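You operate a simulated robot arm through the tools that you are given. There is no shell and no other tool. Be economical: measure what you need, move in short steps, check, and stop when the job is done.

You run a simulated two-armed robot. Do the job below in one go: nothing can be reset, and whatever is moved stays where it is left.

## Task
Put the blue padlock from the top of the packing table on the lip between slides five and six. Then open the left packing drawer, take the grey cloth from the top of the packing table and leave it in the inside of the left packing drawer and shut the drawer again. The order counts.

The check looks at the end state, three seconds after you hand in, the way a careful person would. Anything else that was tipped, shoved, dropped, spilled or broken makes it a failure. Flat cloth is picked up by pressing the open fingertips on it (5 to 10 N) and closing them slowly along it; thin cloth reads only 2 to 8 mm in the jaws.

## Robot
Two 6-joint arms with two-finger grippers on one trunk, on a base that drives. Base frame: it is fixed to the floor where the robot stands at the start and does not move with it; the origin is under the middle of the robot, x ahead of it, y to its left, z up; the surface under the hand at the start is at about z = 82. Readings come in cm, degrees, newtons and seconds.
The left shoulder is at the start at [3, 17.8, 88.8], the right one opposite. With the tool pointing down near the work surface each hand reaches from about 10 to 84 cm from the robot's upright axis, wherever it stands, measured 20 degrees to its own side. Places, roughly: inside of the left packing drawer [70, 50, 70]; left packing drawer [60, 50, 70]; lip between slides five and six [-310, -90, 90]. Payload 2.54 kg a hand.
The tool frame of a hand sits at the grasp point between the pads (the TCP): z along the fingers, y along the line on which they close. The tips reach 3 cm beyond it. Largest opening 11.6 cm; the body of the gripper starts 9.5 cm behind the TCP.
Orientation is that of the tool frame in the base frame, as [roll, pitch, yaw] about the fixed x, y, z axes, in that order (R = Rz(yaw) Ry(pitch) Rx(roll)). With the fingers straight down and closing along the base's y, the tool's x points along the base's -x, its y along +y and its z along -z.

## Interface
- The arms move only by the tool step_arm. It takes "left_targets", "right_targets" or both (then of equal length, played together; a hand with none holds still); each is a list of rows, each a list of 3 entries, a list of its own where there are three numbers: the turn, a rotation vector about the tool's x, y, z in units of 90 degrees (1.0 is 90 degrees), then the shift along the tool's x, y, z in units of 300 mm (1.0 is 300 mm), then the finger opening in mm, from 0 to 116. In form: [[[wx, wy, wz], [x, y, z], fingers], ...]. A call has 1 to 8 rows; each row is the pose to reach, as a shift and turn from the pose commanded when the call began, along the tool's axes at that moment. A call with a number of a shift or a turn outside -1 to 1 is refused whole. Each row takes 0.2 s and may step no farther than 5 cm and 8.6 degrees from the row before; otherwise, or with a gripper value out of range, the whole call is refused. Where a pose cannot be reached the arm comes as near as it can. A force on the tool above 40 N (or 10 N above the force at the start of the call, whichever is more), or a blocked arm, ends the call early, and 0.2 s more pass. Each finger travels about 15.3 cm/s and halts on what it meets, pressing with about 34 N; the grip force reading is that of the motor and also rises with nothing between the fingers. The clock runs only during rows and for 0.2 s after the last one: add rows that repeat a pose to give the fingers time. It gives the time, the measured TCP pose, the force on the tool (base axes), the opening and the grip force at its end, in the units of the frame above (readings bear some noise), with the torque about the TCP (base axes, N m) and any sound that the robot's microphone picked up, and new pictures: "show" is both (left out), scene, wrist or none (wrist: the cameras of the hands that moved).
- Cameras (640 x 400 px; columns grow to the right, rows downward): "scene" is now at [1.9, 2.03, 159.69]; the picture's right is [0.52, -0.86, 0.00], its down [-0.70, -0.42, -0.58] and it looks along [0.49, 0.30, -0.82] (base axes); focal length 248 px, centre (320, 200). "left" rides on the left gripper at [6.9, 1.5, -12.2] in its tool frame; the picture's right is [-0.21, 0.98, 0.00], its down [-0.83, -0.18, -0.53] and it looks along [-0.52, -0.11, 0.85] (tool axes); focal length 251 px, centre (320, 200). "right" rides on the right gripper at [6.9, -1.5, -12.2] in its tool frame; the picture's right is [0.21, 0.98, 0.00], its down [-0.83, 0.18, -0.53] and it looks along [-0.52, 0.11, 0.85] (tool axes); focal length 251 px, centre (320, 200). There is no depth. A picture from a camera that has moved, and an enlarged one, comes with that camera's place and axes in the base frame and with its lens. The place of the scene camera against the robot may be out by one fixed shift of up to 2.5 cm in any direction.
- lift_body(by): slides the trunk up (or, below 0, down) by that many cm; the arms and the scene camera ride with it, the base frame stays. It gives what a move gives, with no picture.
- drive_base(legs): drives the robot by 1 to 6 legs, each [ahead, left, turn to the left] in cm, cm and degrees, along the robot's own axes; the way and the turn of a leg run together, so that a leg with both is an arc; at most 150 cm and 180 degrees a leg. The arms and the cameras ride along, it lands a little off, and it stops where it bumps. It gives what a move gives, and a new picture of the scene camera.
- turn_head(pan, tilt): turns the head with the scene camera to pan (to the left, within 143 degrees either way) and tilt (down, from -29 to 69), counted from straight ahead of the robot. It gives what a move gives, and a new picture of the scene camera.
- zoom(camera, box): a new picture of the part [left, top, right, bottom] of that camera's present view, enlarged. No time passes.
- finish_job(): hands the job in; it is judged then, once.

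Go step by step. Nothing tells you exact positions but the pictures and the camera data: compare them with the known pose of the tool, close in by small moves and look again before you grip or let go. The budget is 165 turns and 260 pictures, counting those below and the enlarged ones. Unless the task says otherwise, let go and move clear before handing in, and close with one line.

The tools are called after "Emit:" as name(argument=value, ...) on one line, values as JSON. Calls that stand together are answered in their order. step_arm: Moves the arms, as the interface text tells. Its arguments: {"type":"object","properties":{"left_targets":{"type":"array"},"right_targets":{"type":"array"},"show":{"type":"string","enum":["both","scene","wrist","none"]}},"required":[]} The other tools are called the same way: lift_body (by) slides the trunk up or down; drive_base (legs) drives the base; turn_head (pan, tilt) turns the head that bears the scene camera; zoom (camera, box) takes an enlarged picture of a part of a camera's view; finish_job () hands the job in.

At the start:

```text
t: 0.0
left_tool_pos: [29.03, 41.36, 106.83]
left_ee_rot: [180.0, 0.0, 180.0]
left_force: [0.2, 1.1, -0.4]
left_ft_torque: [-0.03, 0.0, 0.02]
left_gripper_width: 11.62
left_finger_force: 0.1
right_tool_pos: [50.39, 0.18, 110.8]
right_ee_rot: [-180.0, 0.0, 180.0]
right_force: [-0.5, -0.5, -0.1]
right_ft_torque: [0.01, 0.02, -0.03]
right_gripper_width: 11.58
right_finger_force: 0.1
trunk travel left (down, up): [-10.0, 44.0]
robot x, y, heading: [0.06, -0.04, 0.2]
head pan, tilt: [31.0, 54.8]
```

scene: 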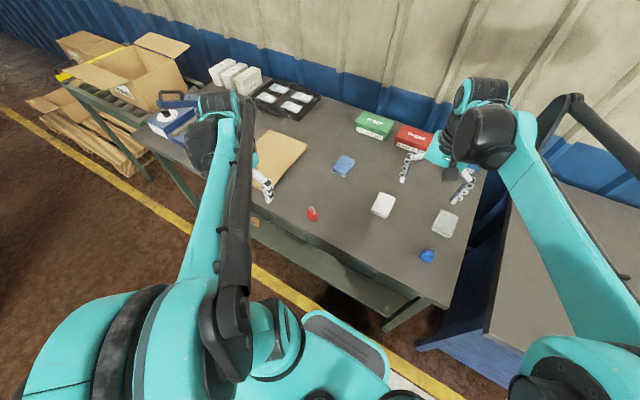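
right: 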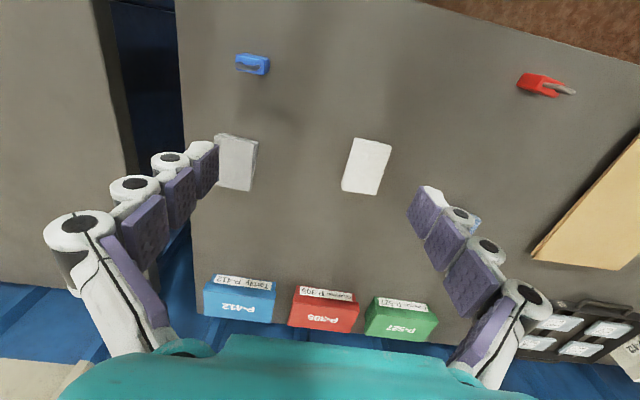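
left: 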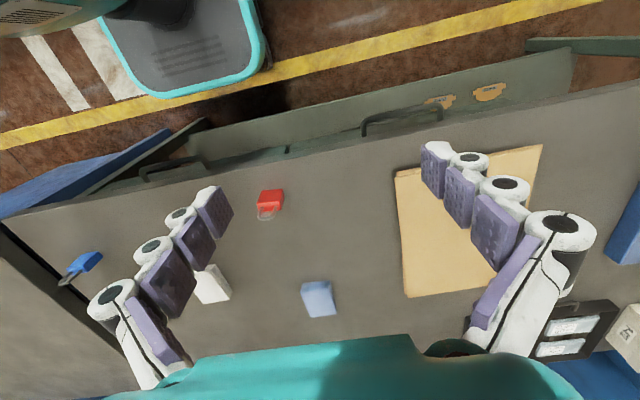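

The blue padlock is near [48, -10, 83], and the grey cloth is the grey-white piece at about [58, -12]. I'll enlarge the views to make sure of both.

Emit:
zoom(camera="right", box=[180, 30, 420, 210])

Emit:
zoom(camera="scene", box=[240, 120, 500, 300])

Emit:
turn_head(pan=-143, tilt=10)

```text
2.22 times, centred on (300, 120) of right
camera zoom: at [43.35, -1.27, 122.99], right [-0.21, 0.98, 0.0], down [0.83, 0.18, 0.53], along [0.52, 0.11, -0.85], focal length 559 px, centre (364, 378)
```

zoom: 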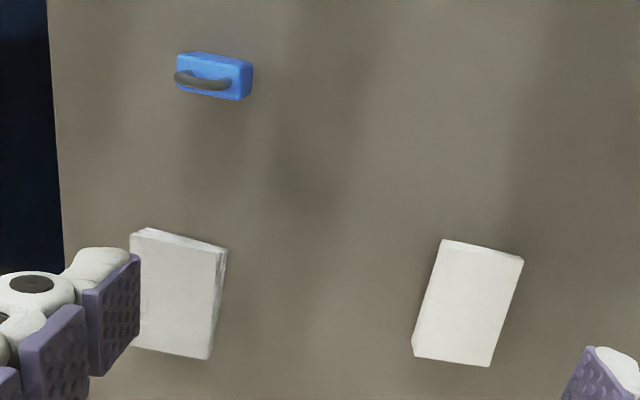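

```text
2.22 times, centred on (370, 210) of scene
camera zoom: at [1.9, 2.03, 159.69], right [0.52, -0.86, 0.0], down [-0.7, -0.42, -0.58], along [0.49, 0.3, -0.82], focal length 551 px, centre (209, 178)
```

zoom: 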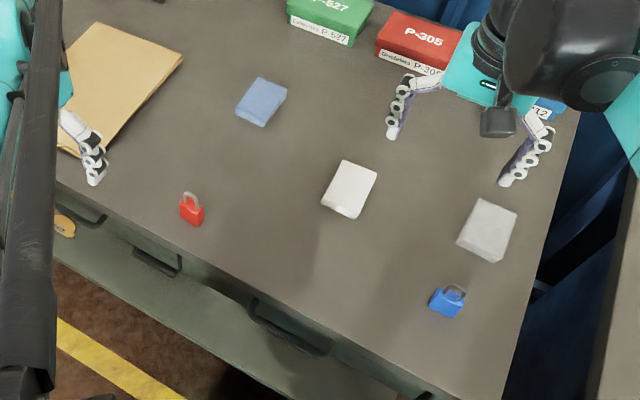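

```text
t: 2.6
left_tool_pos: [28.98, 41.41, 106.91]
left_ee_rot: [180.0, 0.0, 180.0]
left_force: [0.5, 0.4, -0.2]
left_ft_torque: [0.01, -0.01, 0.01]
left_gripper_width: 11.59
left_finger_force: 0.0
right_tool_pos: [50.52, 0.26, 110.95]
right_ee_rot: [179.9, 0.0, -179.9]
right_force: [0.0, -0.2, 0.0]
right_ft_torque: [0.01, -0.01, 0.02]
right_gripper_width: 11.6
right_finger_force: 0.1
trunk travel left (down, up): [-10.0, 44.0]
robot x, y, heading: [-0.17, -0.23, -0.4]
head pan, tilt: [-143.0, 10.0]
camera scene: at [-11.71, -7.29, 166.5], right [-0.6, 0.8, 0.0], down [0.14, 0.1, -0.98], along [-0.79, -0.59, -0.17], focal length 248 px, centre (320, 200)
```

scene: 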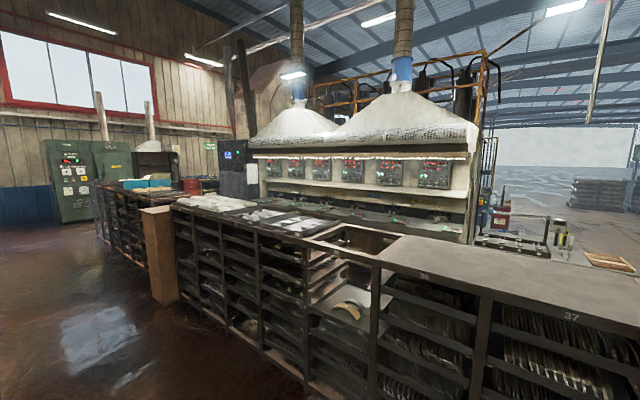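

The place for the padlock is about three metres behind me, near pixel (414, 220). I'll enlarge that area and look further round for a way in.

Emit:
zoom(camera="scene", box=[240, 140, 500, 300])

Emit:
turn_head(pan=140, tilt=15)

```text
2.46 times, centred on (370, 220) of scene
camera zoom: at [-11.71, -7.29, 166.5], right [-0.6, 0.8, 0.0], down [0.14, 0.1, -0.98], along [-0.79, -0.59, -0.17], focal length 611 px, centre (197, 151)
```

zoom: 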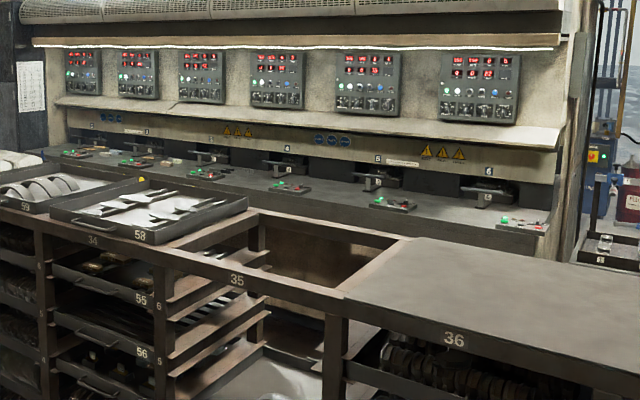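

```text
t: 6.5
left_tool_pos: [28.94, 41.39, 106.84]
left_ee_rot: [179.9, -0.1, 180.0]
left_force: [-0.2, 0.0, 0.7]
left_ft_torque: [0.01, -0.02, 0.0]
left_gripper_width: 11.63
left_finger_force: 0.0
right_tool_pos: [50.33, 0.17, 110.83]
right_ee_rot: [180.0, 0.0, 180.0]
right_force: [0.7, 0.3, -0.7]
right_ft_torque: [-0.01, 0.02, -0.03]
right_gripper_width: 11.64
right_finger_force: 0.0
trunk travel left (down, up): [-10.0, 44.0]
robot x, y, heading: [-0.13, -0.18, 0.2]
head pan, tilt: [140.0, 15.0]
camera scene: at [-11.44, 4.32, 165.69], right [0.64, 0.77, 0.0], down [0.2, -0.17, -0.97], along [-0.74, 0.62, -0.26], focal length 248 px, centre (320, 200)
```

scene: 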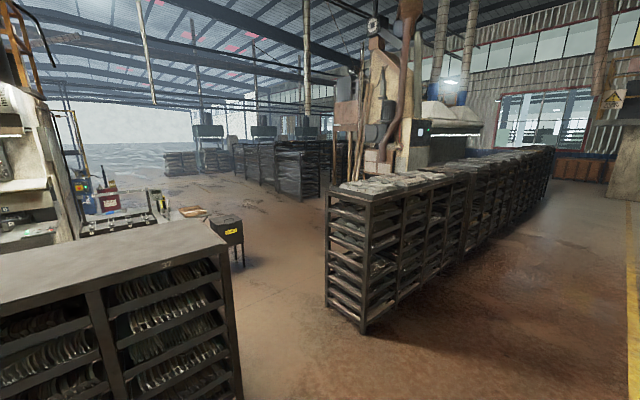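

The "slides" are the six numbered slots under the hood, and the lip lies between slots 5 and 6, behind the rack bench. First I'll bring the right hand over the upright blue padlock.

Emit:
step_arm(right_targets=[[[0, 0, 0], [0.02, -0.09, 0.09], 116], [[0, 0, 0], [0.04, -0.18, 0.18], 116], [[0, 0, 0], [0.06, -0.27, 0.28], 116], [[0, 0, 0], [0.08, -0.35, 0.4], 116], [[0, 0, 0], [0.09, -0.35, 0.52], 80], [[0, 0, 0], [0.09, -0.35, 0.52], 80]], show="wrist")

Emit:
turn_head(pan=-5, tilt=50)

```text
t: 7.9
left_tool_pos: [28.91, 41.33, 106.71]
left_ee_rot: [180.0, 0.1, 179.9]
left_force: [-0.2, 0.6, 0.5]
left_ft_torque: [-0.01, -0.03, -0.01]
left_gripper_width: 11.6
left_finger_force: 0.1
right_tool_pos: [47.6, -10.45, 95.24]
right_ee_rot: [-180.0, 0.2, -180.0]
right_force: [-0.7, 0.7, 0.0]
right_ft_torque: [-0.02, 0.01, -0.03]
right_gripper_width: 7.99
right_finger_force: 0.1
trunk travel left (down, up): [-10.0, 44.0]
robot x, y, heading: [0.05, -0.39, 0.3]
head pan, tilt: [140.0, 15.0]
camera right: at [40.61, -11.91, 107.32], right [-0.21, 0.98, 0.0], down [0.83, 0.18, 0.53], along [0.52, 0.11, -0.85], focal length 251 px, centre (320, 200)
```

right: 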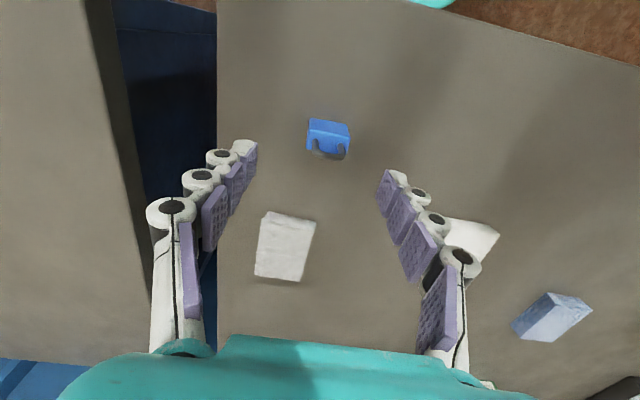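

```text
t: 10.2
left_tool_pos: [29.0, 41.44, 106.84]
left_ee_rot: [-180.0, 0.0, 180.0]
left_force: [0.0, -0.2, 0.0]
left_ft_torque: [0.04, 0.01, -0.01]
left_gripper_width: 11.59
left_finger_force: 0.0
right_tool_pos: [47.8, -10.43, 95.31]
right_ee_rot: [180.0, -0.1, -180.0]
right_force: [-0.1, -0.4, -0.5]
right_ft_torque: [0.0, -0.05, -0.02]
right_gripper_width: 7.99
right_finger_force: 0.0
trunk travel left (down, up): [-10.0, 44.0]
robot x, y, heading: [-0.11, 0.09, 0.0]
head pan, tilt: [-5.0, 50.0]
camera scene: at [3.38, -2.36, 160.32], right [-0.09, -1.0, 0.0], down [-0.76, 0.07, -0.64], along [0.64, -0.06, -0.77], focal length 248 px, centre (320, 200)
```

scene: 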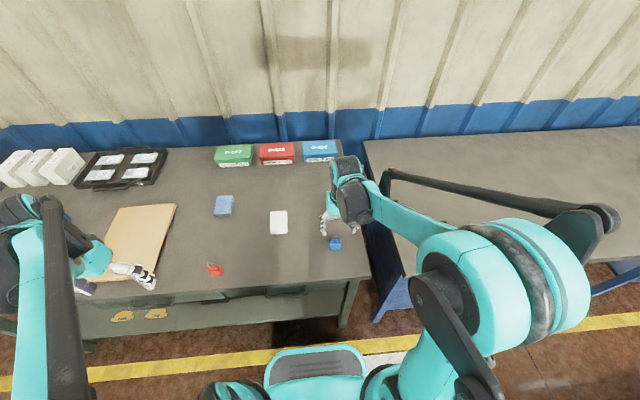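

Emit:
zoom(camera="right", box=[250, 90, 410, 190])

```text
4.00 times, centred on (330, 140) of right
camera zoom: at [40.66, -11.89, 107.34], right [-0.21, 0.98, 0.0], down [0.83, 0.18, 0.53], along [0.52, 0.11, -0.85], focal length 1006 px, centre (280, 440)
```

zoom: 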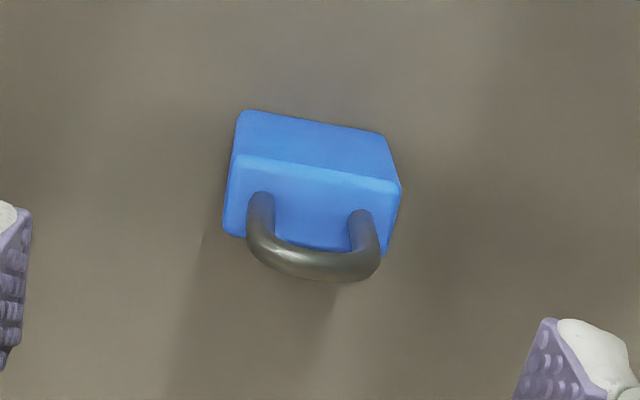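

The padlock stands upright, its body centred near [47.8, -9.7], z 82 to 86. I'll go down and close on its sides.

Emit:
step_arm(right_targets=[[[0, 0, 0], [0, 0.023, 0.1], 75], [[0, 0, 0], [0, 0.023, 0.2], 75], [[0, 0, 0], [0, 0.023, 0.3], 75], [[0, 0, 0], [0, 0.023, 0.315], 75], [[0, 0, 0], [0, 0.023, 0.315], 75]], show="wrist")

```text
t: 11.4
left_tool_pos: [29.05, 41.33, 106.85]
left_ee_rot: [180.0, 0.0, 180.0]
left_force: [-0.2, 0.2, -0.4]
left_ft_torque: [0.02, 0.0, 0.02]
left_gripper_width: 11.6
left_finger_force: 0.1
right_tool_pos: [47.68, -9.59, 85.66]
right_ee_rot: [179.9, 0.0, -180.0]
right_force: [0.6, -0.3, -0.4]
right_ft_torque: [0.0, 0.0, -0.02]
right_gripper_width: 7.51
right_finger_force: 0.1
trunk travel left (down, up): [-10.0, 44.0]
robot x, y, heading: [0.05, 0.25, 0.0]
head pan, tilt: [-5.0, 50.0]
camera right: at [40.63, -11.11, 97.87], right [-0.21, 0.98, 0.0], down [0.83, 0.18, 0.53], along [0.52, 0.11, -0.85], focal length 251 px, centre (320, 200)
```

right: 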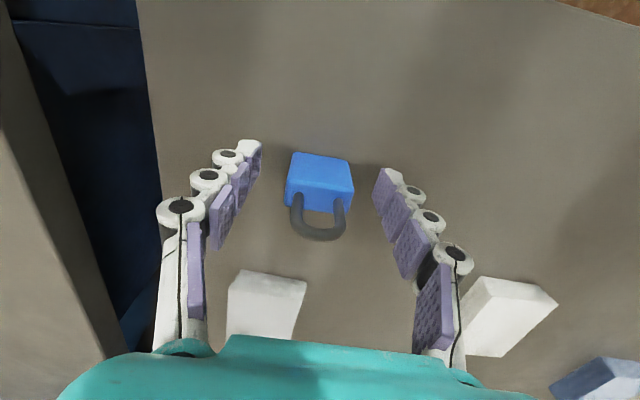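

Emit:
step_arm(right_targets=[[[0, 0, 0], [0, 0, 0], 55], [[0, 0, 0], [0, 0, 0], 42], [[0, 0, 0], [0, 0, 0], 30], [[0, 0, 0], [0, 0, 0], 20], [[0, 0, 0], [0, 0, 0], 20]], show="wrist")

```text
t: 12.6
left_tool_pos: [28.96, 41.45, 106.89]
left_ee_rot: [-180.0, 0.0, -179.9]
left_force: [0.3, 0.3, 0.1]
left_ft_torque: [0.02, 0.0, 0.01]
left_gripper_width: 11.6
left_finger_force: 0.0
right_tool_pos: [47.66, -9.73, 85.83]
right_ee_rot: [180.0, -0.1, -180.0]
right_force: [-0.8, -0.5, 0.5]
right_ft_torque: [0.03, -0.01, -0.05]
right_gripper_width: 3.68
right_finger_force: 34.3
trunk travel left (down, up): [-10.0, 44.0]
robot x, y, heading: [0.02, 0.32, -0.1]
head pan, tilt: [-5.0, 50.0]
camera right: at [40.6, -11.12, 97.9], right [-0.21, 0.98, 0.0], down [0.83, 0.18, 0.53], along [0.52, 0.11, -0.85], focal length 251 px, centre (320, 200)
```

right: 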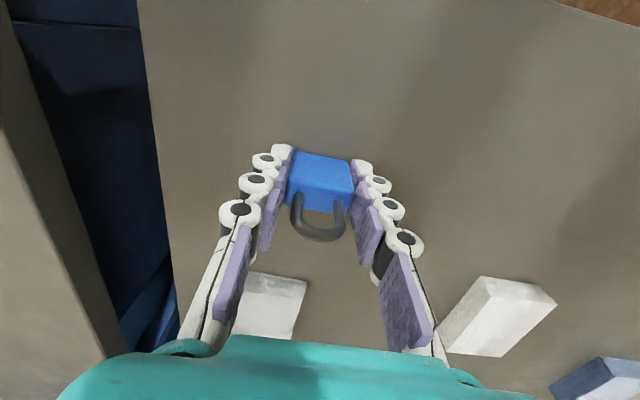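

The padlock is held: the jaws read 3.7 cm at 34 N. I'll lift it straight up, draw it in, and bring the left hand in too for driving.

Emit:
step_arm(right_targets=[[[0, 0, 0], [0, 0, -0.12], 20], [[0, 0, 0], [0, 0, -0.27], 20], [[0, 0, 0], [0, 0, -0.42], 20], [[0, 0, 0], [0, 0, -0.57], 20], [[0, 0, 0], [0, 0, -0.72], 20], [[0, 0, 0], [0.13, 0, -0.8], 20], [[0, 0, 0], [0.28, 0, -0.85], 20], [[0, 0, 0], [0.4, 0, -0.85], 20]], show="scene")

```text
t: 14.4
left_tool_pos: [28.94, 41.43, 106.88]
left_ee_rot: [-180.0, 0.0, 179.9]
left_force: [0.1, -0.3, -0.6]
left_ft_torque: [0.01, -0.03, 0.02]
left_gripper_width: 11.6
left_finger_force: 0.0
right_tool_pos: [35.84, -9.58, 111.18]
right_ee_rot: [180.0, 0.1, -179.9]
right_force: [0.8, -0.4, -1.3]
right_ft_torque: [0.0, -0.02, 0.02]
right_gripper_width: 3.67
right_finger_force: 33.4
trunk travel left (down, up): [-10.0, 44.0]
robot x, y, heading: [-0.08, 0.17, -0.1]
head pan, tilt: [-5.0, 50.0]
camera scene: at [3.22, -2.39, 160.32], right [-0.09, -1.0, 0.0], down [-0.76, 0.07, -0.64], along [0.64, -0.06, -0.77], focal length 248 px, centre (320, 200)
```

scene: 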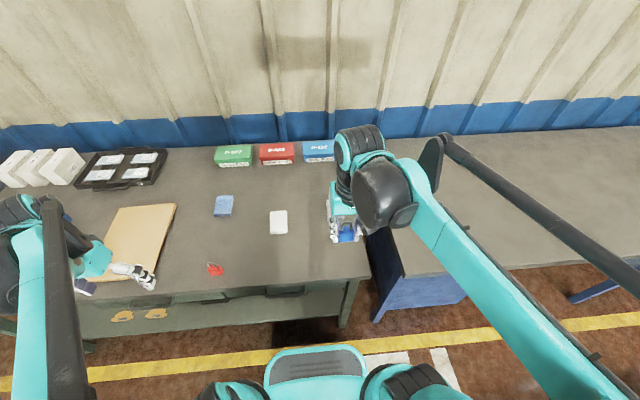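

I'll back away from the table, slide left and turn to face the racks.

Emit:
drive_base(legs=[[-50, 0, 0], [0, 75, 0], [0, 0, 90], [0, 0, 89]])

Emit:
turn_head(pan=35, tilt=25)

```text
t: 28.6
left_tool_pos: [-80.81, 35.86, 106.83]
left_ee_rot: [-180.0, 0.0, -3.0]
left_force: [0.8, 0.5, 0.1]
left_ft_torque: [-0.02, 0.01, 0.02]
left_gripper_width: 11.58
left_finger_force: 0.0
right_tool_pos: [-85.15, 86.9, 111.18]
right_ee_rot: [-179.9, 0.0, -3.0]
right_force: [0.3, 0.6, -1.1]
right_ft_torque: [0.01, -0.01, 0.02]
right_gripper_width: 3.69
right_finger_force: 34.0
trunk travel left (down, up): [-10.0, 44.0]
robot x, y, heading: [-49.93, 75.25, 177.1]
head pan, tilt: [-5.0, 50.0]
camera scene: at [-55.73, 74.74, 160.32], right [0.14, 0.99, 0.0], down [0.76, -0.11, -0.64], along [-0.64, 0.09, -0.77], focal length 248 px, centre (320, 200)
```

scene: 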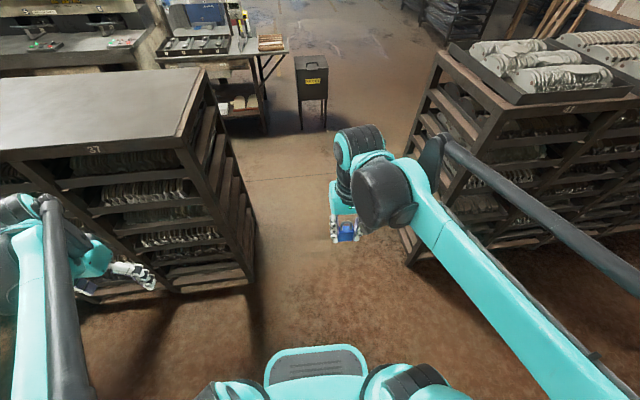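

```text
t: 29.6
left_tool_pos: [-80.81, 35.77, 106.81]
left_ee_rot: [-180.0, 0.0, -3.0]
left_force: [-0.5, -1.1, 0.5]
left_ft_torque: [0.0, 0.01, -0.01]
left_gripper_width: 11.58
left_finger_force: 0.1
right_tool_pos: [-85.13, 87.09, 111.32]
right_ee_rot: [180.0, 0.0, -3.1]
right_force: [-0.4, 0.1, -1.7]
right_ft_torque: [-0.04, 0.02, -0.04]
right_gripper_width: 3.68
right_finger_force: 33.9
trunk travel left (down, up): [-10.0, 44.0]
robot x, y, heading: [-49.59, 75.59, 177.0]
head pan, tilt: [35.0, 25.0]
camera scene: at [-55.92, 68.8, 164.06], right [-0.53, 0.85, 0.0], down [0.36, 0.22, -0.91], along [-0.77, -0.48, -0.42], focal length 248 px, centre (320, 200)
```

scene: 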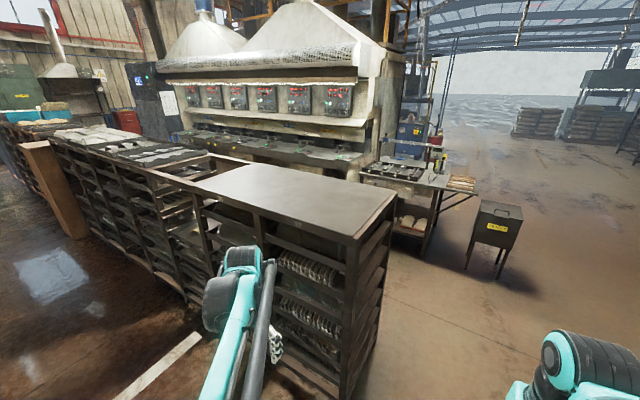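

The bench top is higher than I took it for, about z 108. It spans x -130 to -190 and ends near y 40, so the aisle before the machine is about 110 cm wide. I'll raise the trunk and drive round the end of the bench.

Emit:
lift_body(by=30)

Emit:
drive_base(legs=[[0, 0, 3], [0, -13, 0], [100, 0, 0]])

Emit:
turn_head(pan=45, tilt=30)

```text
t: 32.6
left_tool_pos: [-80.92, 35.7, 136.85]
left_ee_rot: [-179.9, -0.1, -3.1]
left_force: [0.8, 0.1, 0.6]
left_ft_torque: [-0.02, -0.02, -0.01]
left_gripper_width: 11.6
left_finger_force: 0.1
right_tool_pos: [-85.27, 86.85, 141.23]
right_ee_rot: [179.9, 0.1, -3.1]
right_force: [0.0, 0.0, -1.1]
right_ft_torque: [0.01, 0.02, 0.01]
right_gripper_width: 3.69
right_finger_force: 33.7
trunk travel left (down, up): [-40.0, 14.0]
robot x, y, heading: [-49.89, 75.92, 177.2]
head pan, tilt: [35.0, 25.0]
```

```text
t: 39.2
left_tool_pos: [-179.81, 48.64, 136.9]
left_ee_rot: [179.9, 0.0, -0.9]
left_force: [0.2, -0.7, 0.9]
left_ft_torque: [-0.06, -0.01, -0.01]
left_gripper_width: 11.58
left_finger_force: 0.0
right_tool_pos: [-185.93, 99.61, 141.22]
right_ee_rot: [-179.9, 0.1, -0.9]
right_force: [0.1, -0.5, -1.3]
right_ft_torque: [0.03, 0.0, -0.03]
right_gripper_width: 3.68
right_finger_force: 34.1
trunk travel left (down, up): [-40.0, 14.0]
robot x, y, heading: [-150.3, 89.5, 179.0]
head pan, tilt: [35.0, 25.0]
camera scene: at [-156.06, 82.61, 194.07], right [-0.56, 0.83, 0.0], down [0.35, 0.24, -0.91], along [-0.75, -0.51, -0.42], focal length 248 px, centre (320, 200)
```

scene: 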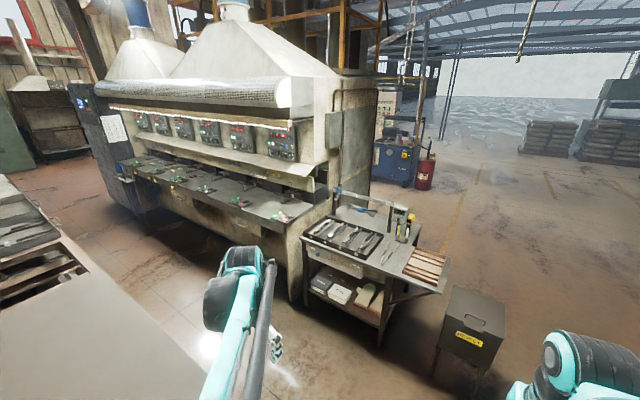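

```text
t: 39.9
left_tool_pos: [-179.84, 48.55, 136.82]
left_ee_rot: [180.0, 0.1, -0.9]
left_force: [0.4, -0.3, 0.5]
left_ft_torque: [-0.01, -0.01, 0.01]
left_gripper_width: 11.6
left_finger_force: 0.0
right_tool_pos: [-185.96, 99.66, 141.19]
right_ee_rot: [-180.0, 0.0, -1.0]
right_force: [-0.2, -0.4, -0.5]
right_ft_torque: [-0.01, -0.03, 0.0]
right_gripper_width: 3.72
right_finger_force: 33.6
trunk travel left (down, up): [-40.0, 14.0]
robot x, y, heading: [-150.24, 89.41, 179.1]
head pan, tilt: [45.0, 30.0]
camera scene: at [-154.96, 81.48, 193.27], right [-0.7, 0.72, 0.0], down [0.36, 0.35, -0.87], along [-0.62, -0.6, -0.5], focal length 248 px, centre (320, 200)
```

scene: 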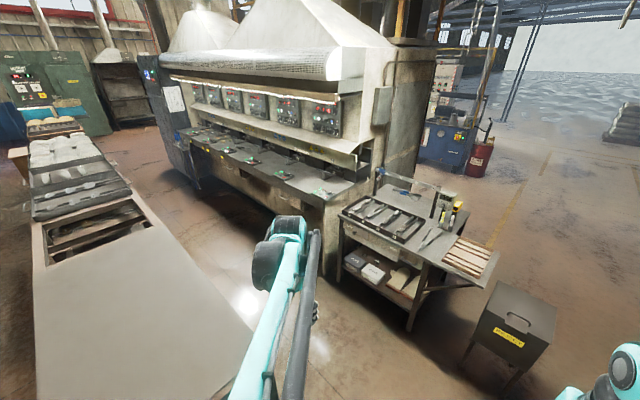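

The aisle runs from about x -180 to -288. I'll drive to its middle line and slide left along the machine.

Emit:
drive_base(legs=[[84, 0, 1], [0, 100, 0], [0, 90, 0]])

Emit:
turn_head(pan=-15, tilt=40)

```text
t: 53.5
left_tool_pos: [-252.69, -143.47, 136.84]
left_ee_rot: [180.0, 0.0, 2.6]
left_force: [0.2, 0.4, -0.2]
left_ft_torque: [0.01, -0.02, 0.0]
left_gripper_width: 11.6
left_finger_force: 0.2
right_tool_pos: [-261.93, -92.83, 141.31]
right_ee_rot: [-179.9, -0.1, 2.7]
right_force: [-0.4, -0.3, -1.0]
right_ft_torque: [0.02, -0.05, -0.01]
right_gripper_width: 3.66
right_finger_force: 34.1
trunk travel left (down, up): [-40.0, 14.0]
robot x, y, heading: [-225.5, -100.47, -177.3]
head pan, tilt: [45.0, 30.0]
camera scene: at [-230.04, -108.99, 193.27], right [-0.74, 0.67, 0.0], down [0.34, 0.37, -0.87], along [-0.58, -0.64, -0.5], focal length 248 px, centre (320, 200)
```

scene: 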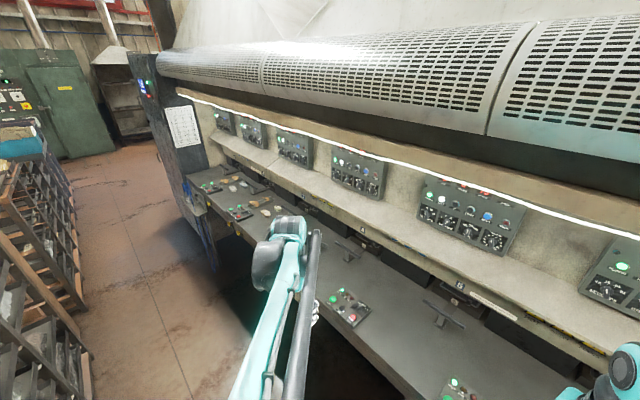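

```text
t: 54.8
left_tool_pos: [-252.7, -143.43, 136.94]
left_ee_rot: [-180.0, 0.0, 2.7]
left_force: [-0.6, -0.9, 1.2]
left_ft_torque: [0.03, -0.02, 0.0]
left_gripper_width: 11.61
left_finger_force: 0.0
right_tool_pos: [-262.04, -92.81, 141.29]
right_ee_rot: [-180.0, 0.1, 2.7]
right_force: [-0.4, 0.4, -1.7]
right_ft_torque: [0.0, 0.01, 0.02]
right_gripper_width: 3.66
right_finger_force: 33.8
trunk travel left (down, up): [-40.0, 14.0]
robot x, y, heading: [-225.83, -100.93, -177.1]
head pan, tilt: [-15.0, 40.0]
camera scene: at [-232.26, -100.51, 191.73], right [0.21, 0.98, 0.0], down [0.63, -0.14, -0.77], along [-0.75, 0.16, -0.64], focal length 248 px, centre (320, 200)
```

scene: 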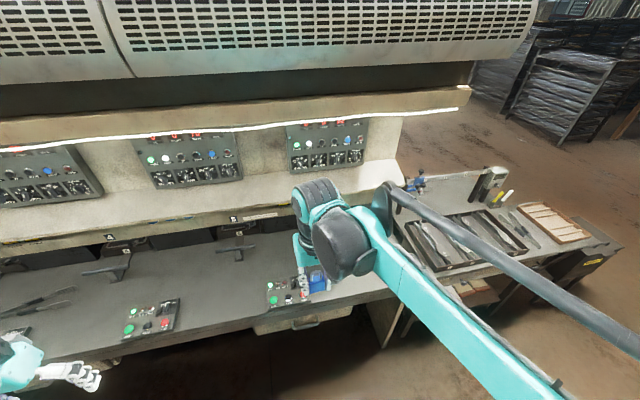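

Emit:
zoom(camera="scene", box=[60, 180, 340, 355])

Emit:
turn_head(pan=10, tilt=40)

```text
2.29 times, centred on (200, 268) of scene
camera zoom: at [-232.26, -100.51, 191.73], right [0.21, 0.98, 0.0], down [0.63, -0.14, -0.77], along [-0.75, 0.16, -0.64], focal length 567 px, centre (594, 46)
```

zoom: 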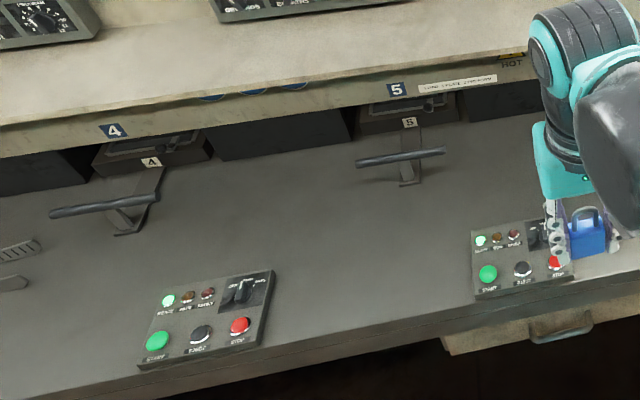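

```text
t: 55.6
left_tool_pos: [-252.61, -143.42, 136.8]
left_ee_rot: [180.0, 0.0, 2.7]
left_force: [0.0, 1.1, 0.2]
left_ft_torque: [-0.01, 0.01, -0.03]
left_gripper_width: 11.6
left_finger_force: 0.1
right_tool_pos: [-261.92, -92.89, 141.1]
right_ee_rot: [-179.9, -0.1, 2.7]
right_force: [-0.4, 1.2, -0.9]
right_ft_torque: [-0.04, 0.02, 0.04]
right_gripper_width: 3.66
right_finger_force: 33.9
trunk travel left (down, up): [-40.0, 14.0]
robot x, y, heading: [-225.94, -100.56, -177.2]
head pan, tilt: [10.0, 40.0]
camera scene: at [-232.25, -104.16, 191.73], right [-0.22, 0.98, 0.0], down [0.63, 0.14, -0.77], along [-0.75, -0.17, -0.64], focal length 248 px, centre (320, 200)
```

scene: 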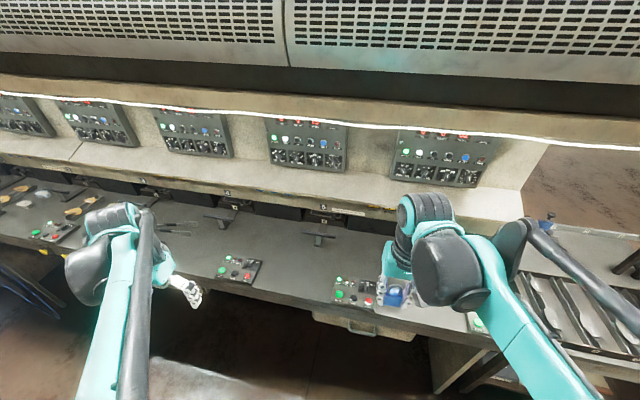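

Handles 4 and 5 show and 6 is behind the hand. I'll look through the right wrist camera, with a zoom.

Emit:
zoom(camera="right", box=[0, 0, 640, 400])

Emit:
turn_head(pan=-50, tilt=45)

```text
1.00 times, centred on (320, 200) of right (not enlarged: the box is as wide or as high as the picture)
camera zoom: at [-255.27, -90.9, 153.31], right [0.26, -0.97, 0.0], down [-0.82, -0.22, 0.53], along [-0.52, -0.14, -0.85], focal length 251 px, centre (320, 200)
```

zoom: 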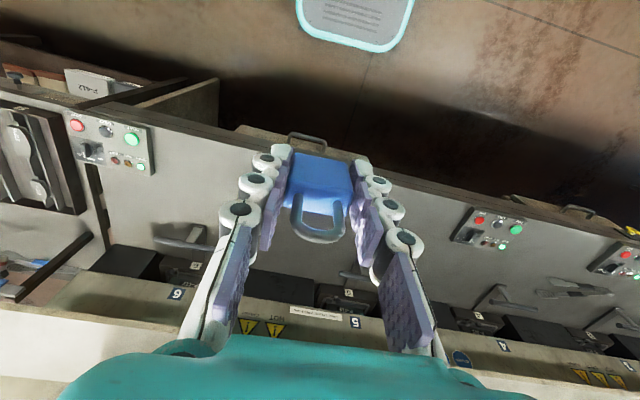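

```text
t: 56.9
left_tool_pos: [-252.68, -143.43, 136.72]
left_ee_rot: [180.0, 0.0, 2.7]
left_force: [-0.7, -0.1, -0.6]
left_ft_torque: [0.02, 0.0, -0.01]
left_gripper_width: 11.6
left_finger_force: 0.1
right_tool_pos: [-261.99, -92.81, 141.19]
right_ee_rot: [-180.0, 0.0, 2.7]
right_force: [-0.5, -0.4, 0.8]
right_ft_torque: [0.03, 0.03, -0.01]
right_gripper_width: 3.68
right_finger_force: 34.0
trunk travel left (down, up): [-40.0, 14.0]
robot x, y, heading: [-225.66, -100.63, -177.4]
head pan, tilt: [-50.0, 45.0]
camera scene: at [-229.47, -96.34, 191.01], right [0.73, 0.68, 0.0], down [0.48, -0.52, -0.71], along [-0.48, 0.52, -0.71], focal length 248 px, centre (320, 200)
```

scene: 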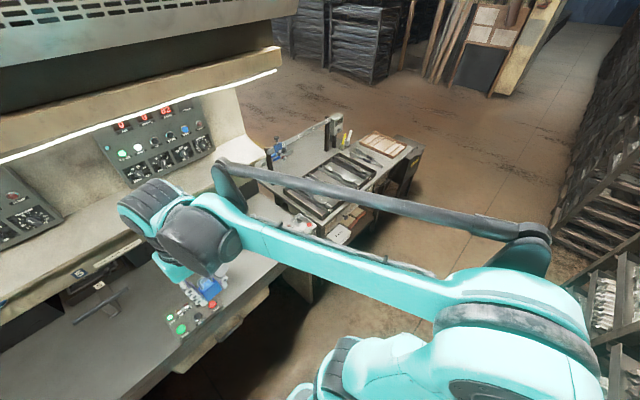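

The handles sit near [-321, -122] and [-321, -63], so the middle of the lip is about [-309, -92]. I'll lower the trunk, come closer and look again.

Emit:
lift_body(by=-20)

Emit:
drive_base(legs=[[17, 0, -2.5]])

Emit:
turn_head(pan=30, tilt=40)

Emit:
zoom(camera="right", box=[0, 0, 640, 400])

```text
t: 59.1
left_tool_pos: [-252.68, -143.4, 116.87]
left_ee_rot: [-180.0, 0.0, 2.7]
left_force: [-0.7, 0.6, 0.4]
left_ft_torque: [0.01, 0.03, -0.01]
left_gripper_width: 11.62
left_finger_force: 0.0
right_tool_pos: [-261.95, -92.8, 121.19]
right_ee_rot: [-180.0, 0.0, 2.7]
right_force: [0.8, 0.9, -0.9]
right_ft_torque: [0.01, -0.01, -0.02]
right_gripper_width: 3.67
right_finger_force: 34.2
trunk travel left (down, up): [-20.0, 34.0]
robot x, y, heading: [-225.45, -100.71, -177.2]
head pan, tilt: [-50.0, 45.0]
```

```text
t: 60.6
left_tool_pos: [-271.68, -142.75, 116.9]
left_ee_rot: [-180.0, -0.1, 0.3]
left_force: [-0.4, -0.6, -0.1]
left_ft_torque: [-0.02, -0.04, -0.01]
left_gripper_width: 11.61
left_finger_force: 0.0
right_tool_pos: [-278.95, -91.86, 121.04]
right_ee_rot: [-179.9, -0.1, 0.3]
right_force: [-0.1, 0.2, -0.8]
right_ft_torque: [0.01, -0.11, 0.01]
right_gripper_width: 3.69
right_finger_force: 34.3
trunk travel left (down, up): [-20.0, 34.0]
robot x, y, heading: [-242.86, -101.08, -179.8]
head pan, tilt: [-50.0, 45.0]
camera scene: at [-246.63, -96.67, 171.0], right [0.76, 0.65, 0.0], down [0.46, -0.54, -0.71], along [-0.46, 0.54, -0.71], focal length 248 px, centre (320, 200)
```

scene: 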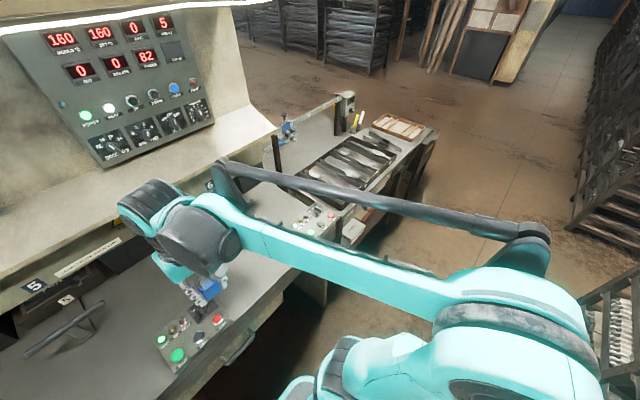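

```text
t: 62.1
left_tool_pos: [-271.72, -142.61, 116.88]
left_ee_rot: [-180.0, 0.0, 0.2]
left_force: [0.1, 0.1, -0.5]
left_ft_torque: [0.02, 0.0, -0.02]
left_gripper_width: 11.6
left_finger_force: 0.1
right_tool_pos: [-278.87, -91.74, 121.2]
right_ee_rot: [-180.0, 0.1, 0.4]
right_force: [0.3, -0.1, -0.3]
right_ft_torque: [0.02, -0.01, -0.03]
right_gripper_width: 3.67
right_finger_force: 33.9
trunk travel left (down, up): [-20.0, 34.0]
robot x, y, heading: [-242.61, -100.97, -179.8]
head pan, tilt: [30.0, 40.0]
camera scene: at [-248.53, -107.16, 171.73], right [-0.5, 0.86, 0.0], down [0.56, 0.32, -0.77], along [-0.66, -0.39, -0.64], focal length 248 px, centre (320, 200)
```

scene: 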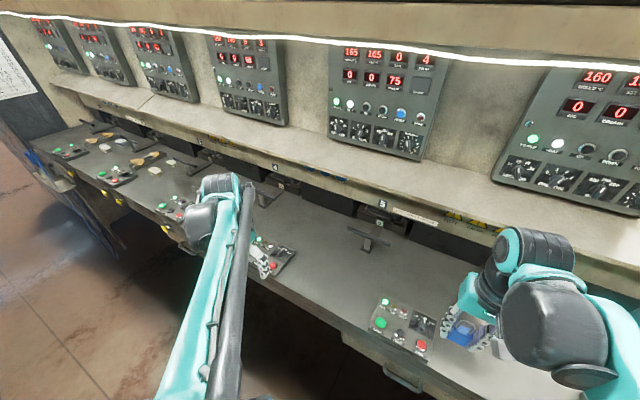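

```text
1.00 times, centred on (320, 200) of right (not enlarged: the box is as wide or as high as the picture)
camera zoom: at [-272.08, -90.13, 133.31], right [0.22, -0.98, 0.0], down [-0.82, -0.19, 0.53], along [-0.52, -0.12, -0.85], focal length 251 px, centre (320, 200)
```

zoom: 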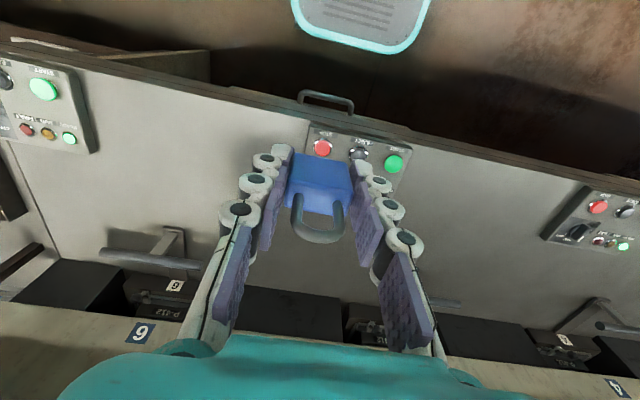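

I'll move the padlock over the middle of the lip, lower it part of the way, and check.

Emit:
step_arm(right_targets=[[[0, 0, 0], [-0.14, 0, 0.05], 20], [[0, 0, 0], [-0.28, 0, 0.1], 20], [[0, 0, 0], [-0.42, 0, 0.15], 20], [[0, 0, 0], [-0.56, 0, 0.2], 20], [[0, 0, 0], [-0.7, -0.01, 0.25], 20], [[0, 0, 0], [-0.84, -0.02, 0.3], 20], [[0, 0, 0], [-0.98, -0.02, 0.35], 20], [[0, 0, 0], [-1.0, -0.02, 0.45], 20]])

```text
t: 63.9
left_tool_pos: [-271.7, -142.75, 116.86]
left_ee_rot: [180.0, -0.1, 0.3]
left_force: [0.1, -0.1, 0.0]
left_ft_torque: [0.02, -0.01, 0.02]
left_gripper_width: 11.59
left_finger_force: 0.1
right_tool_pos: [-308.95, -91.13, 107.76]
right_ee_rot: [180.0, 0.0, 0.2]
right_force: [0.7, 0.2, -0.7]
right_ft_torque: [0.0, 0.01, -0.01]
right_gripper_width: 3.71
right_finger_force: 34.1
trunk travel left (down, up): [-20.0, 34.0]
robot x, y, heading: [-243.2, -101.12, -179.8]
head pan, tilt: [30.0, 40.0]
camera scene: at [-248.54, -107.16, 171.73], right [-0.5, 0.86, 0.0], down [0.56, 0.32, -0.77], along [-0.66, -0.39, -0.64], focal length 248 px, centre (320, 200)
camera right: at [-302.17, -89.55, 119.87], right [0.22, -0.98, 0.0], down [-0.82, -0.19, 0.53], along [-0.52, -0.12, -0.85], focal length 251 px, centre (320, 200)
```

scene: 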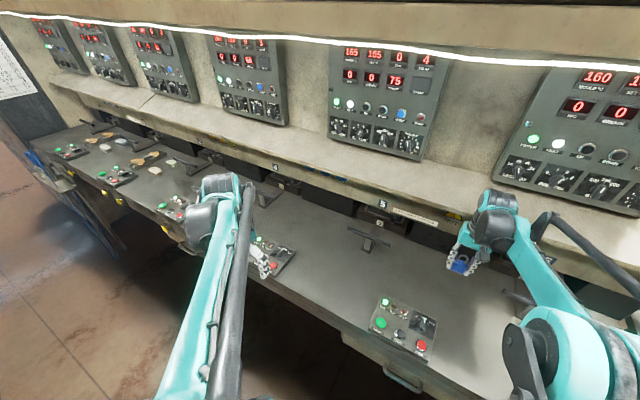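
right: 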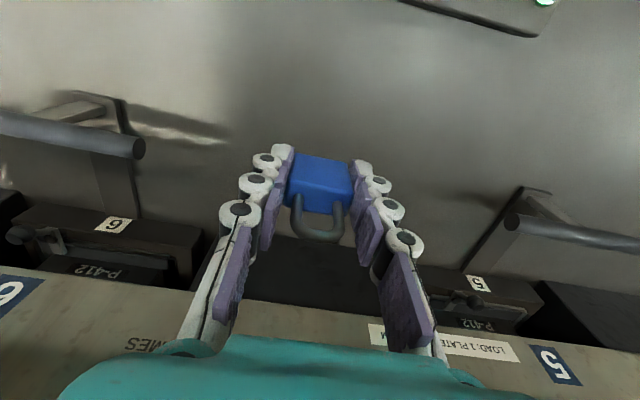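

Emit:
step_arm(right_targets=[[[0, 0, 0], [0.06, 0, 0.1], 20], [[0, 0, 0], [0.06, 0, 0.2], 20], [[0, 0, 0], [0.06, 0, 0.3], 20], [[0, 0, 0], [0.06, 0, 0.37], 20], [[0, 0, 0], [0.06, 0, 0.37], 20]])

```text
t: 65.1
left_tool_pos: [-271.62, -142.79, 116.74]
left_ee_rot: [179.9, 0.0, 0.2]
left_force: [-0.1, -0.1, 0.4]
left_ft_torque: [0.01, -0.02, 0.0]
left_gripper_width: 11.61
left_finger_force: 0.0
right_tool_pos: [-307.03, -91.33, 96.54]
right_ee_rot: [179.9, 0.0, 0.3]
right_force: [-0.2, -0.1, -0.8]
right_ft_torque: [-0.03, -0.01, 0.03]
right_gripper_width: 3.68
right_finger_force: 33.7
trunk travel left (down, up): [-20.0, 34.0]
robot x, y, heading: [-242.79, -101.28, -179.9]
head pan, tilt: [30.0, 40.0]
camera scene: at [-248.51, -107.17, 171.74], right [-0.5, 0.86, 0.0], down [0.56, 0.32, -0.77], along [-0.66, -0.39, -0.64], focal length 248 px, centre (320, 200)
camera right: at [-300.33, -89.65, 108.66], right [0.22, -0.98, 0.0], down [-0.82, -0.19, 0.53], along [-0.52, -0.12, -0.85], focal length 251 px, centre (320, 200)
```

scene: 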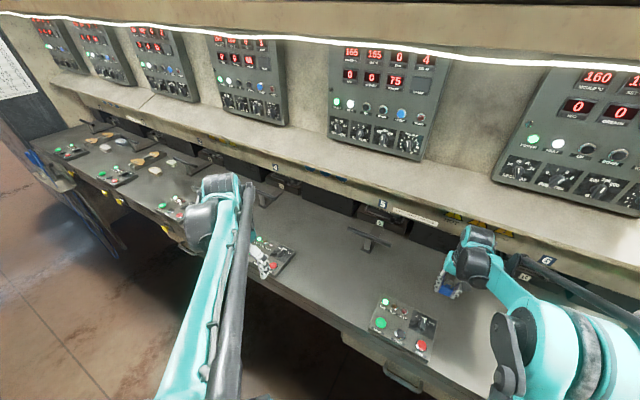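
right: 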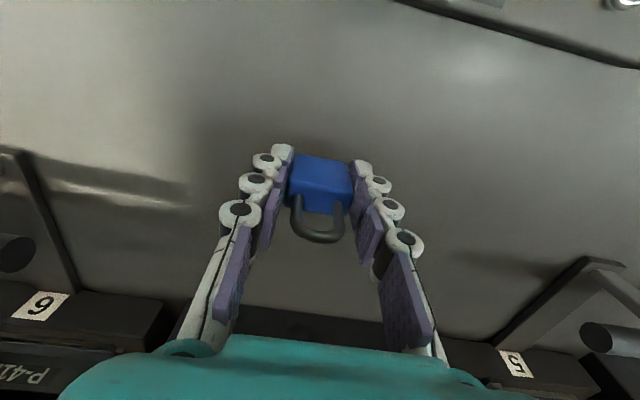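

Still clear of the surface. I'll creep down, watching the force.

Emit:
step_arm(right_targets=[[[0, 0, 0], [0, 0, 0.02], 20], [[0, 0, 0], [0, 0, 0.04], 20], [[0, 0, 0], [0, 0, 0.06], 20], [[0, 0, 0], [0, 0, 0.07], 20], [[0, 0, 0], [0, 0, 0.07], 20]], show="wrist")

```text
t: 66.3
left_tool_pos: [-271.68, -142.77, 116.81]
left_ee_rot: [180.0, 0.0, 0.3]
left_force: [0.1, -0.2, 0.0]
left_ft_torque: [0.04, 0.01, -0.03]
left_gripper_width: 11.62
left_finger_force: 0.2
right_tool_pos: [-306.98, -91.29, 94.47]
right_ee_rot: [179.9, -0.1, 0.3]
right_force: [-1.0, 0.2, -0.3]
right_ft_torque: [0.03, -0.02, -0.02]
right_gripper_width: 3.66
right_finger_force: 34.1
trunk travel left (down, up): [-20.0, 34.0]
robot x, y, heading: [-242.65, -101.05, -179.7]
head pan, tilt: [30.0, 40.0]
camera right: at [-300.32, -89.64, 106.56], right [0.22, -0.98, 0.0], down [-0.82, -0.19, 0.53], along [-0.52, -0.12, -0.85], focal length 251 px, centre (320, 200)
```

right: 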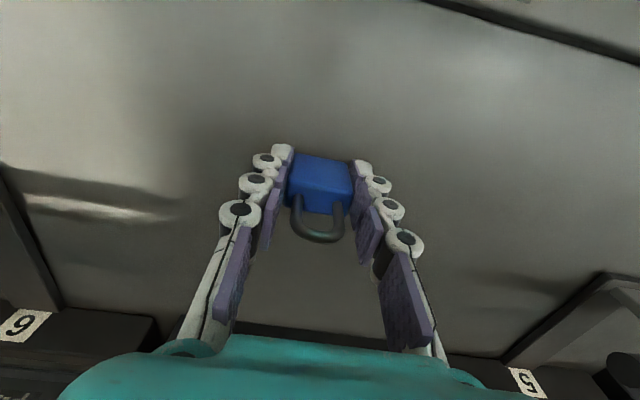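

Emit:
step_arm(right_targets=[[[0, 0, 0], [0, 0, 0.012], 20], [[0, 0, 0], [0, 0, 0.024], 20], [[0, 0, 0], [0, 0, 0.036], 20], [[0, 0, 0], [0, 0, 0.036], 20]], show="none")

```text
t: 67.3
left_tool_pos: [-271.52, -142.81, 116.95]
left_ee_rot: [-180.0, 0.1, 0.2]
left_force: [1.4, 0.0, -0.1]
left_ft_torque: [-0.02, 0.01, 0.01]
left_gripper_width: 11.6
left_finger_force: 0.0
right_tool_pos: [-307.13, -91.32, 93.55]
right_ee_rot: [180.0, 0.1, 0.3]
right_force: [-5.8, 2.2, 24.9]
right_ft_torque: [0.09, 0.31, -0.01]
right_gripper_width: 3.68
right_finger_force: 33.7
trunk travel left (down, up): [-20.0, 34.0]
robot x, y, heading: [-243.13, -101.57, -179.8]
head pan, tilt: [30.0, 40.0]
```

Contact, with about 25 N. I'll ease up 1.5 mm and open slowly.

Emit:
step_arm(right_targets=[[[0, 0, 0], [0, 0, -0.005], 20], [[0, 0, 0], [0, 0, -0.005], 33], [[0, 0, 0], [0, 0, -0.005], 40], [[0, 0, 0], [0, 0, -0.005], 50], [[0, 0, 0], [0, 0, -0.005], 75], [[0, 0, 0], [0, 0, -0.005], 75]])

```text
t: 68.7
left_tool_pos: [-271.84, -142.7, 116.89]
left_ee_rot: [179.9, 0.0, 0.4]
left_force: [-0.3, 0.6, -0.3]
left_ft_torque: [-0.02, -0.04, -0.02]
left_gripper_width: 11.6
left_finger_force: 0.0
right_tool_pos: [-307.15, -91.3, 93.5]
right_ee_rot: [-179.9, 0.0, 0.3]
right_force: [1.8, -0.8, -0.1]
right_ft_torque: [0.03, 0.05, -0.01]
right_gripper_width: 7.5
right_finger_force: 0.0
trunk travel left (down, up): [-20.0, 34.0]
robot x, y, heading: [-242.6, -101.24, -179.5]
head pan, tilt: [30.0, 40.0]
camera scene: at [-248.53, -107.17, 171.73], right [-0.5, 0.86, 0.0], down [0.56, 0.32, -0.77], along [-0.66, -0.39, -0.64], focal length 248 px, centre (320, 200)
camera right: at [-300.37, -89.67, 105.64], right [0.22, -0.98, 0.0], down [-0.82, -0.19, 0.53], along [-0.52, -0.12, -0.85], focal length 251 px, centre (320, 200)
```

scene: 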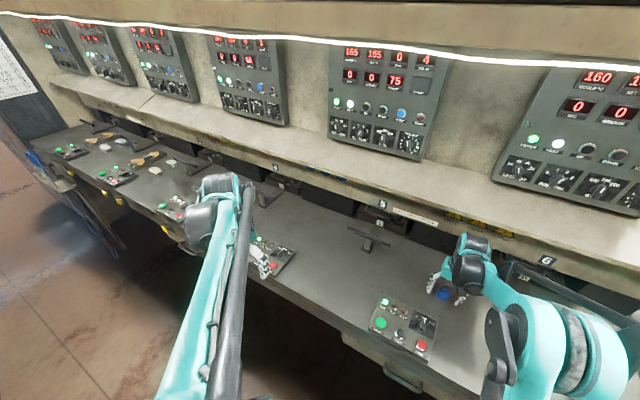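
right: 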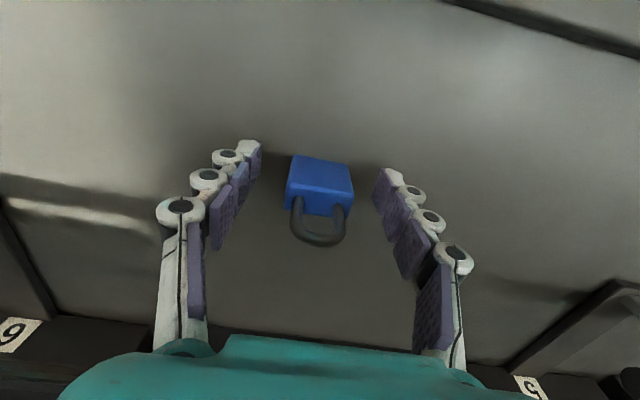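

It stands on its own. I'll rise straight up, then draw back.

Emit:
step_arm(right_targets=[[[0, 0, 0], [0, 0, -0.1], 75], [[0, 0, 0], [0, 0, -0.25], 75], [[0, 0, 0], [0, 0, -0.4], 75], [[0, 0, 0], [0.1, 0, -0.52], 75], [[0, 0, 0], [0.25, 0, -0.6], 75], [[0, 0, 0], [0.4, 0, -0.68], 75], [[0, 0, 0], [0.55, 0, -0.76], 75], [[0, 0, 0], [0.7, 0, -0.84], 75]])

```text
refused: row 5 steps farther than a row can; nothing moved
```

Emit:
step_arm(right_targets=[[[0, 0, 0], [0, 0, -0.1], 75], [[0, 0, 0], [0, 0, -0.25], 75], [[0, 0, 0], [0, 0, -0.4], 75], [[0, 0, 0], [0.1, 0, -0.5], 75], [[0, 0, 0], [0.24, 0, -0.58], 75], [[0, 0, 0], [0.38, 0, -0.66], 75], [[0, 0, 0], [0.52, 0, -0.74], 75], [[0, 0, 0], [0.66, 0, -0.82], 75]])

```text
t: 70.5
left_tool_pos: [-271.36, -142.6, 116.91]
left_ee_rot: [179.9, 0.1, 0.4]
left_force: [0.3, 0.5, -0.3]
left_ft_torque: [-0.01, 0.06, 0.02]
left_gripper_width: 11.61
left_finger_force: 0.1
right_tool_pos: [-286.83, -91.38, 118.36]
right_ee_rot: [180.0, 0.1, 0.4]
right_force: [0.8, 0.1, 1.1]
right_ft_torque: [-0.04, 0.06, 0.02]
right_gripper_width: 7.49
right_finger_force: 0.1
trunk travel left (down, up): [-20.0, 34.0]
robot x, y, heading: [-242.65, -101.03, -179.7]
head pan, tilt: [30.0, 40.0]
camera scene: at [-248.23, -107.14, 171.74], right [-0.5, 0.86, 0.0], down [0.55, 0.32, -0.77], along [-0.66, -0.39, -0.64], focal length 248 px, centre (320, 200)
camera right: at [-280.12, -89.74, 130.41], right [0.22, -0.98, 0.0], down [-0.82, -0.19, 0.54], along [-0.52, -0.12, -0.84], focal length 251 px, centre (320, 200)
```

scene: 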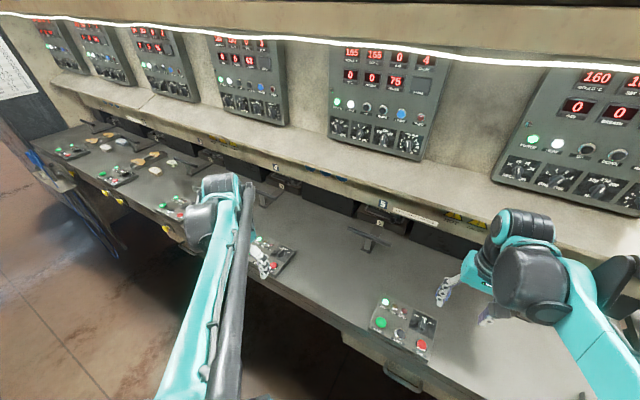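
right: 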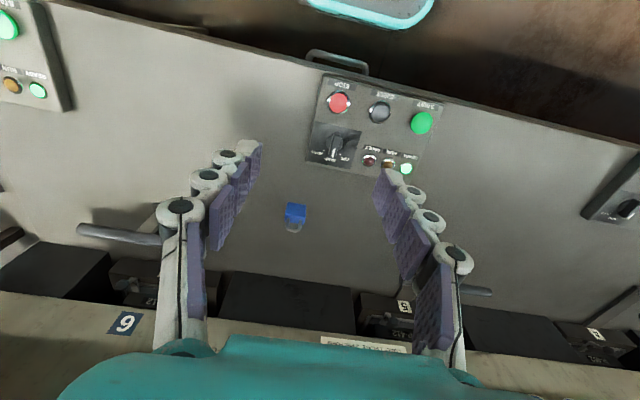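

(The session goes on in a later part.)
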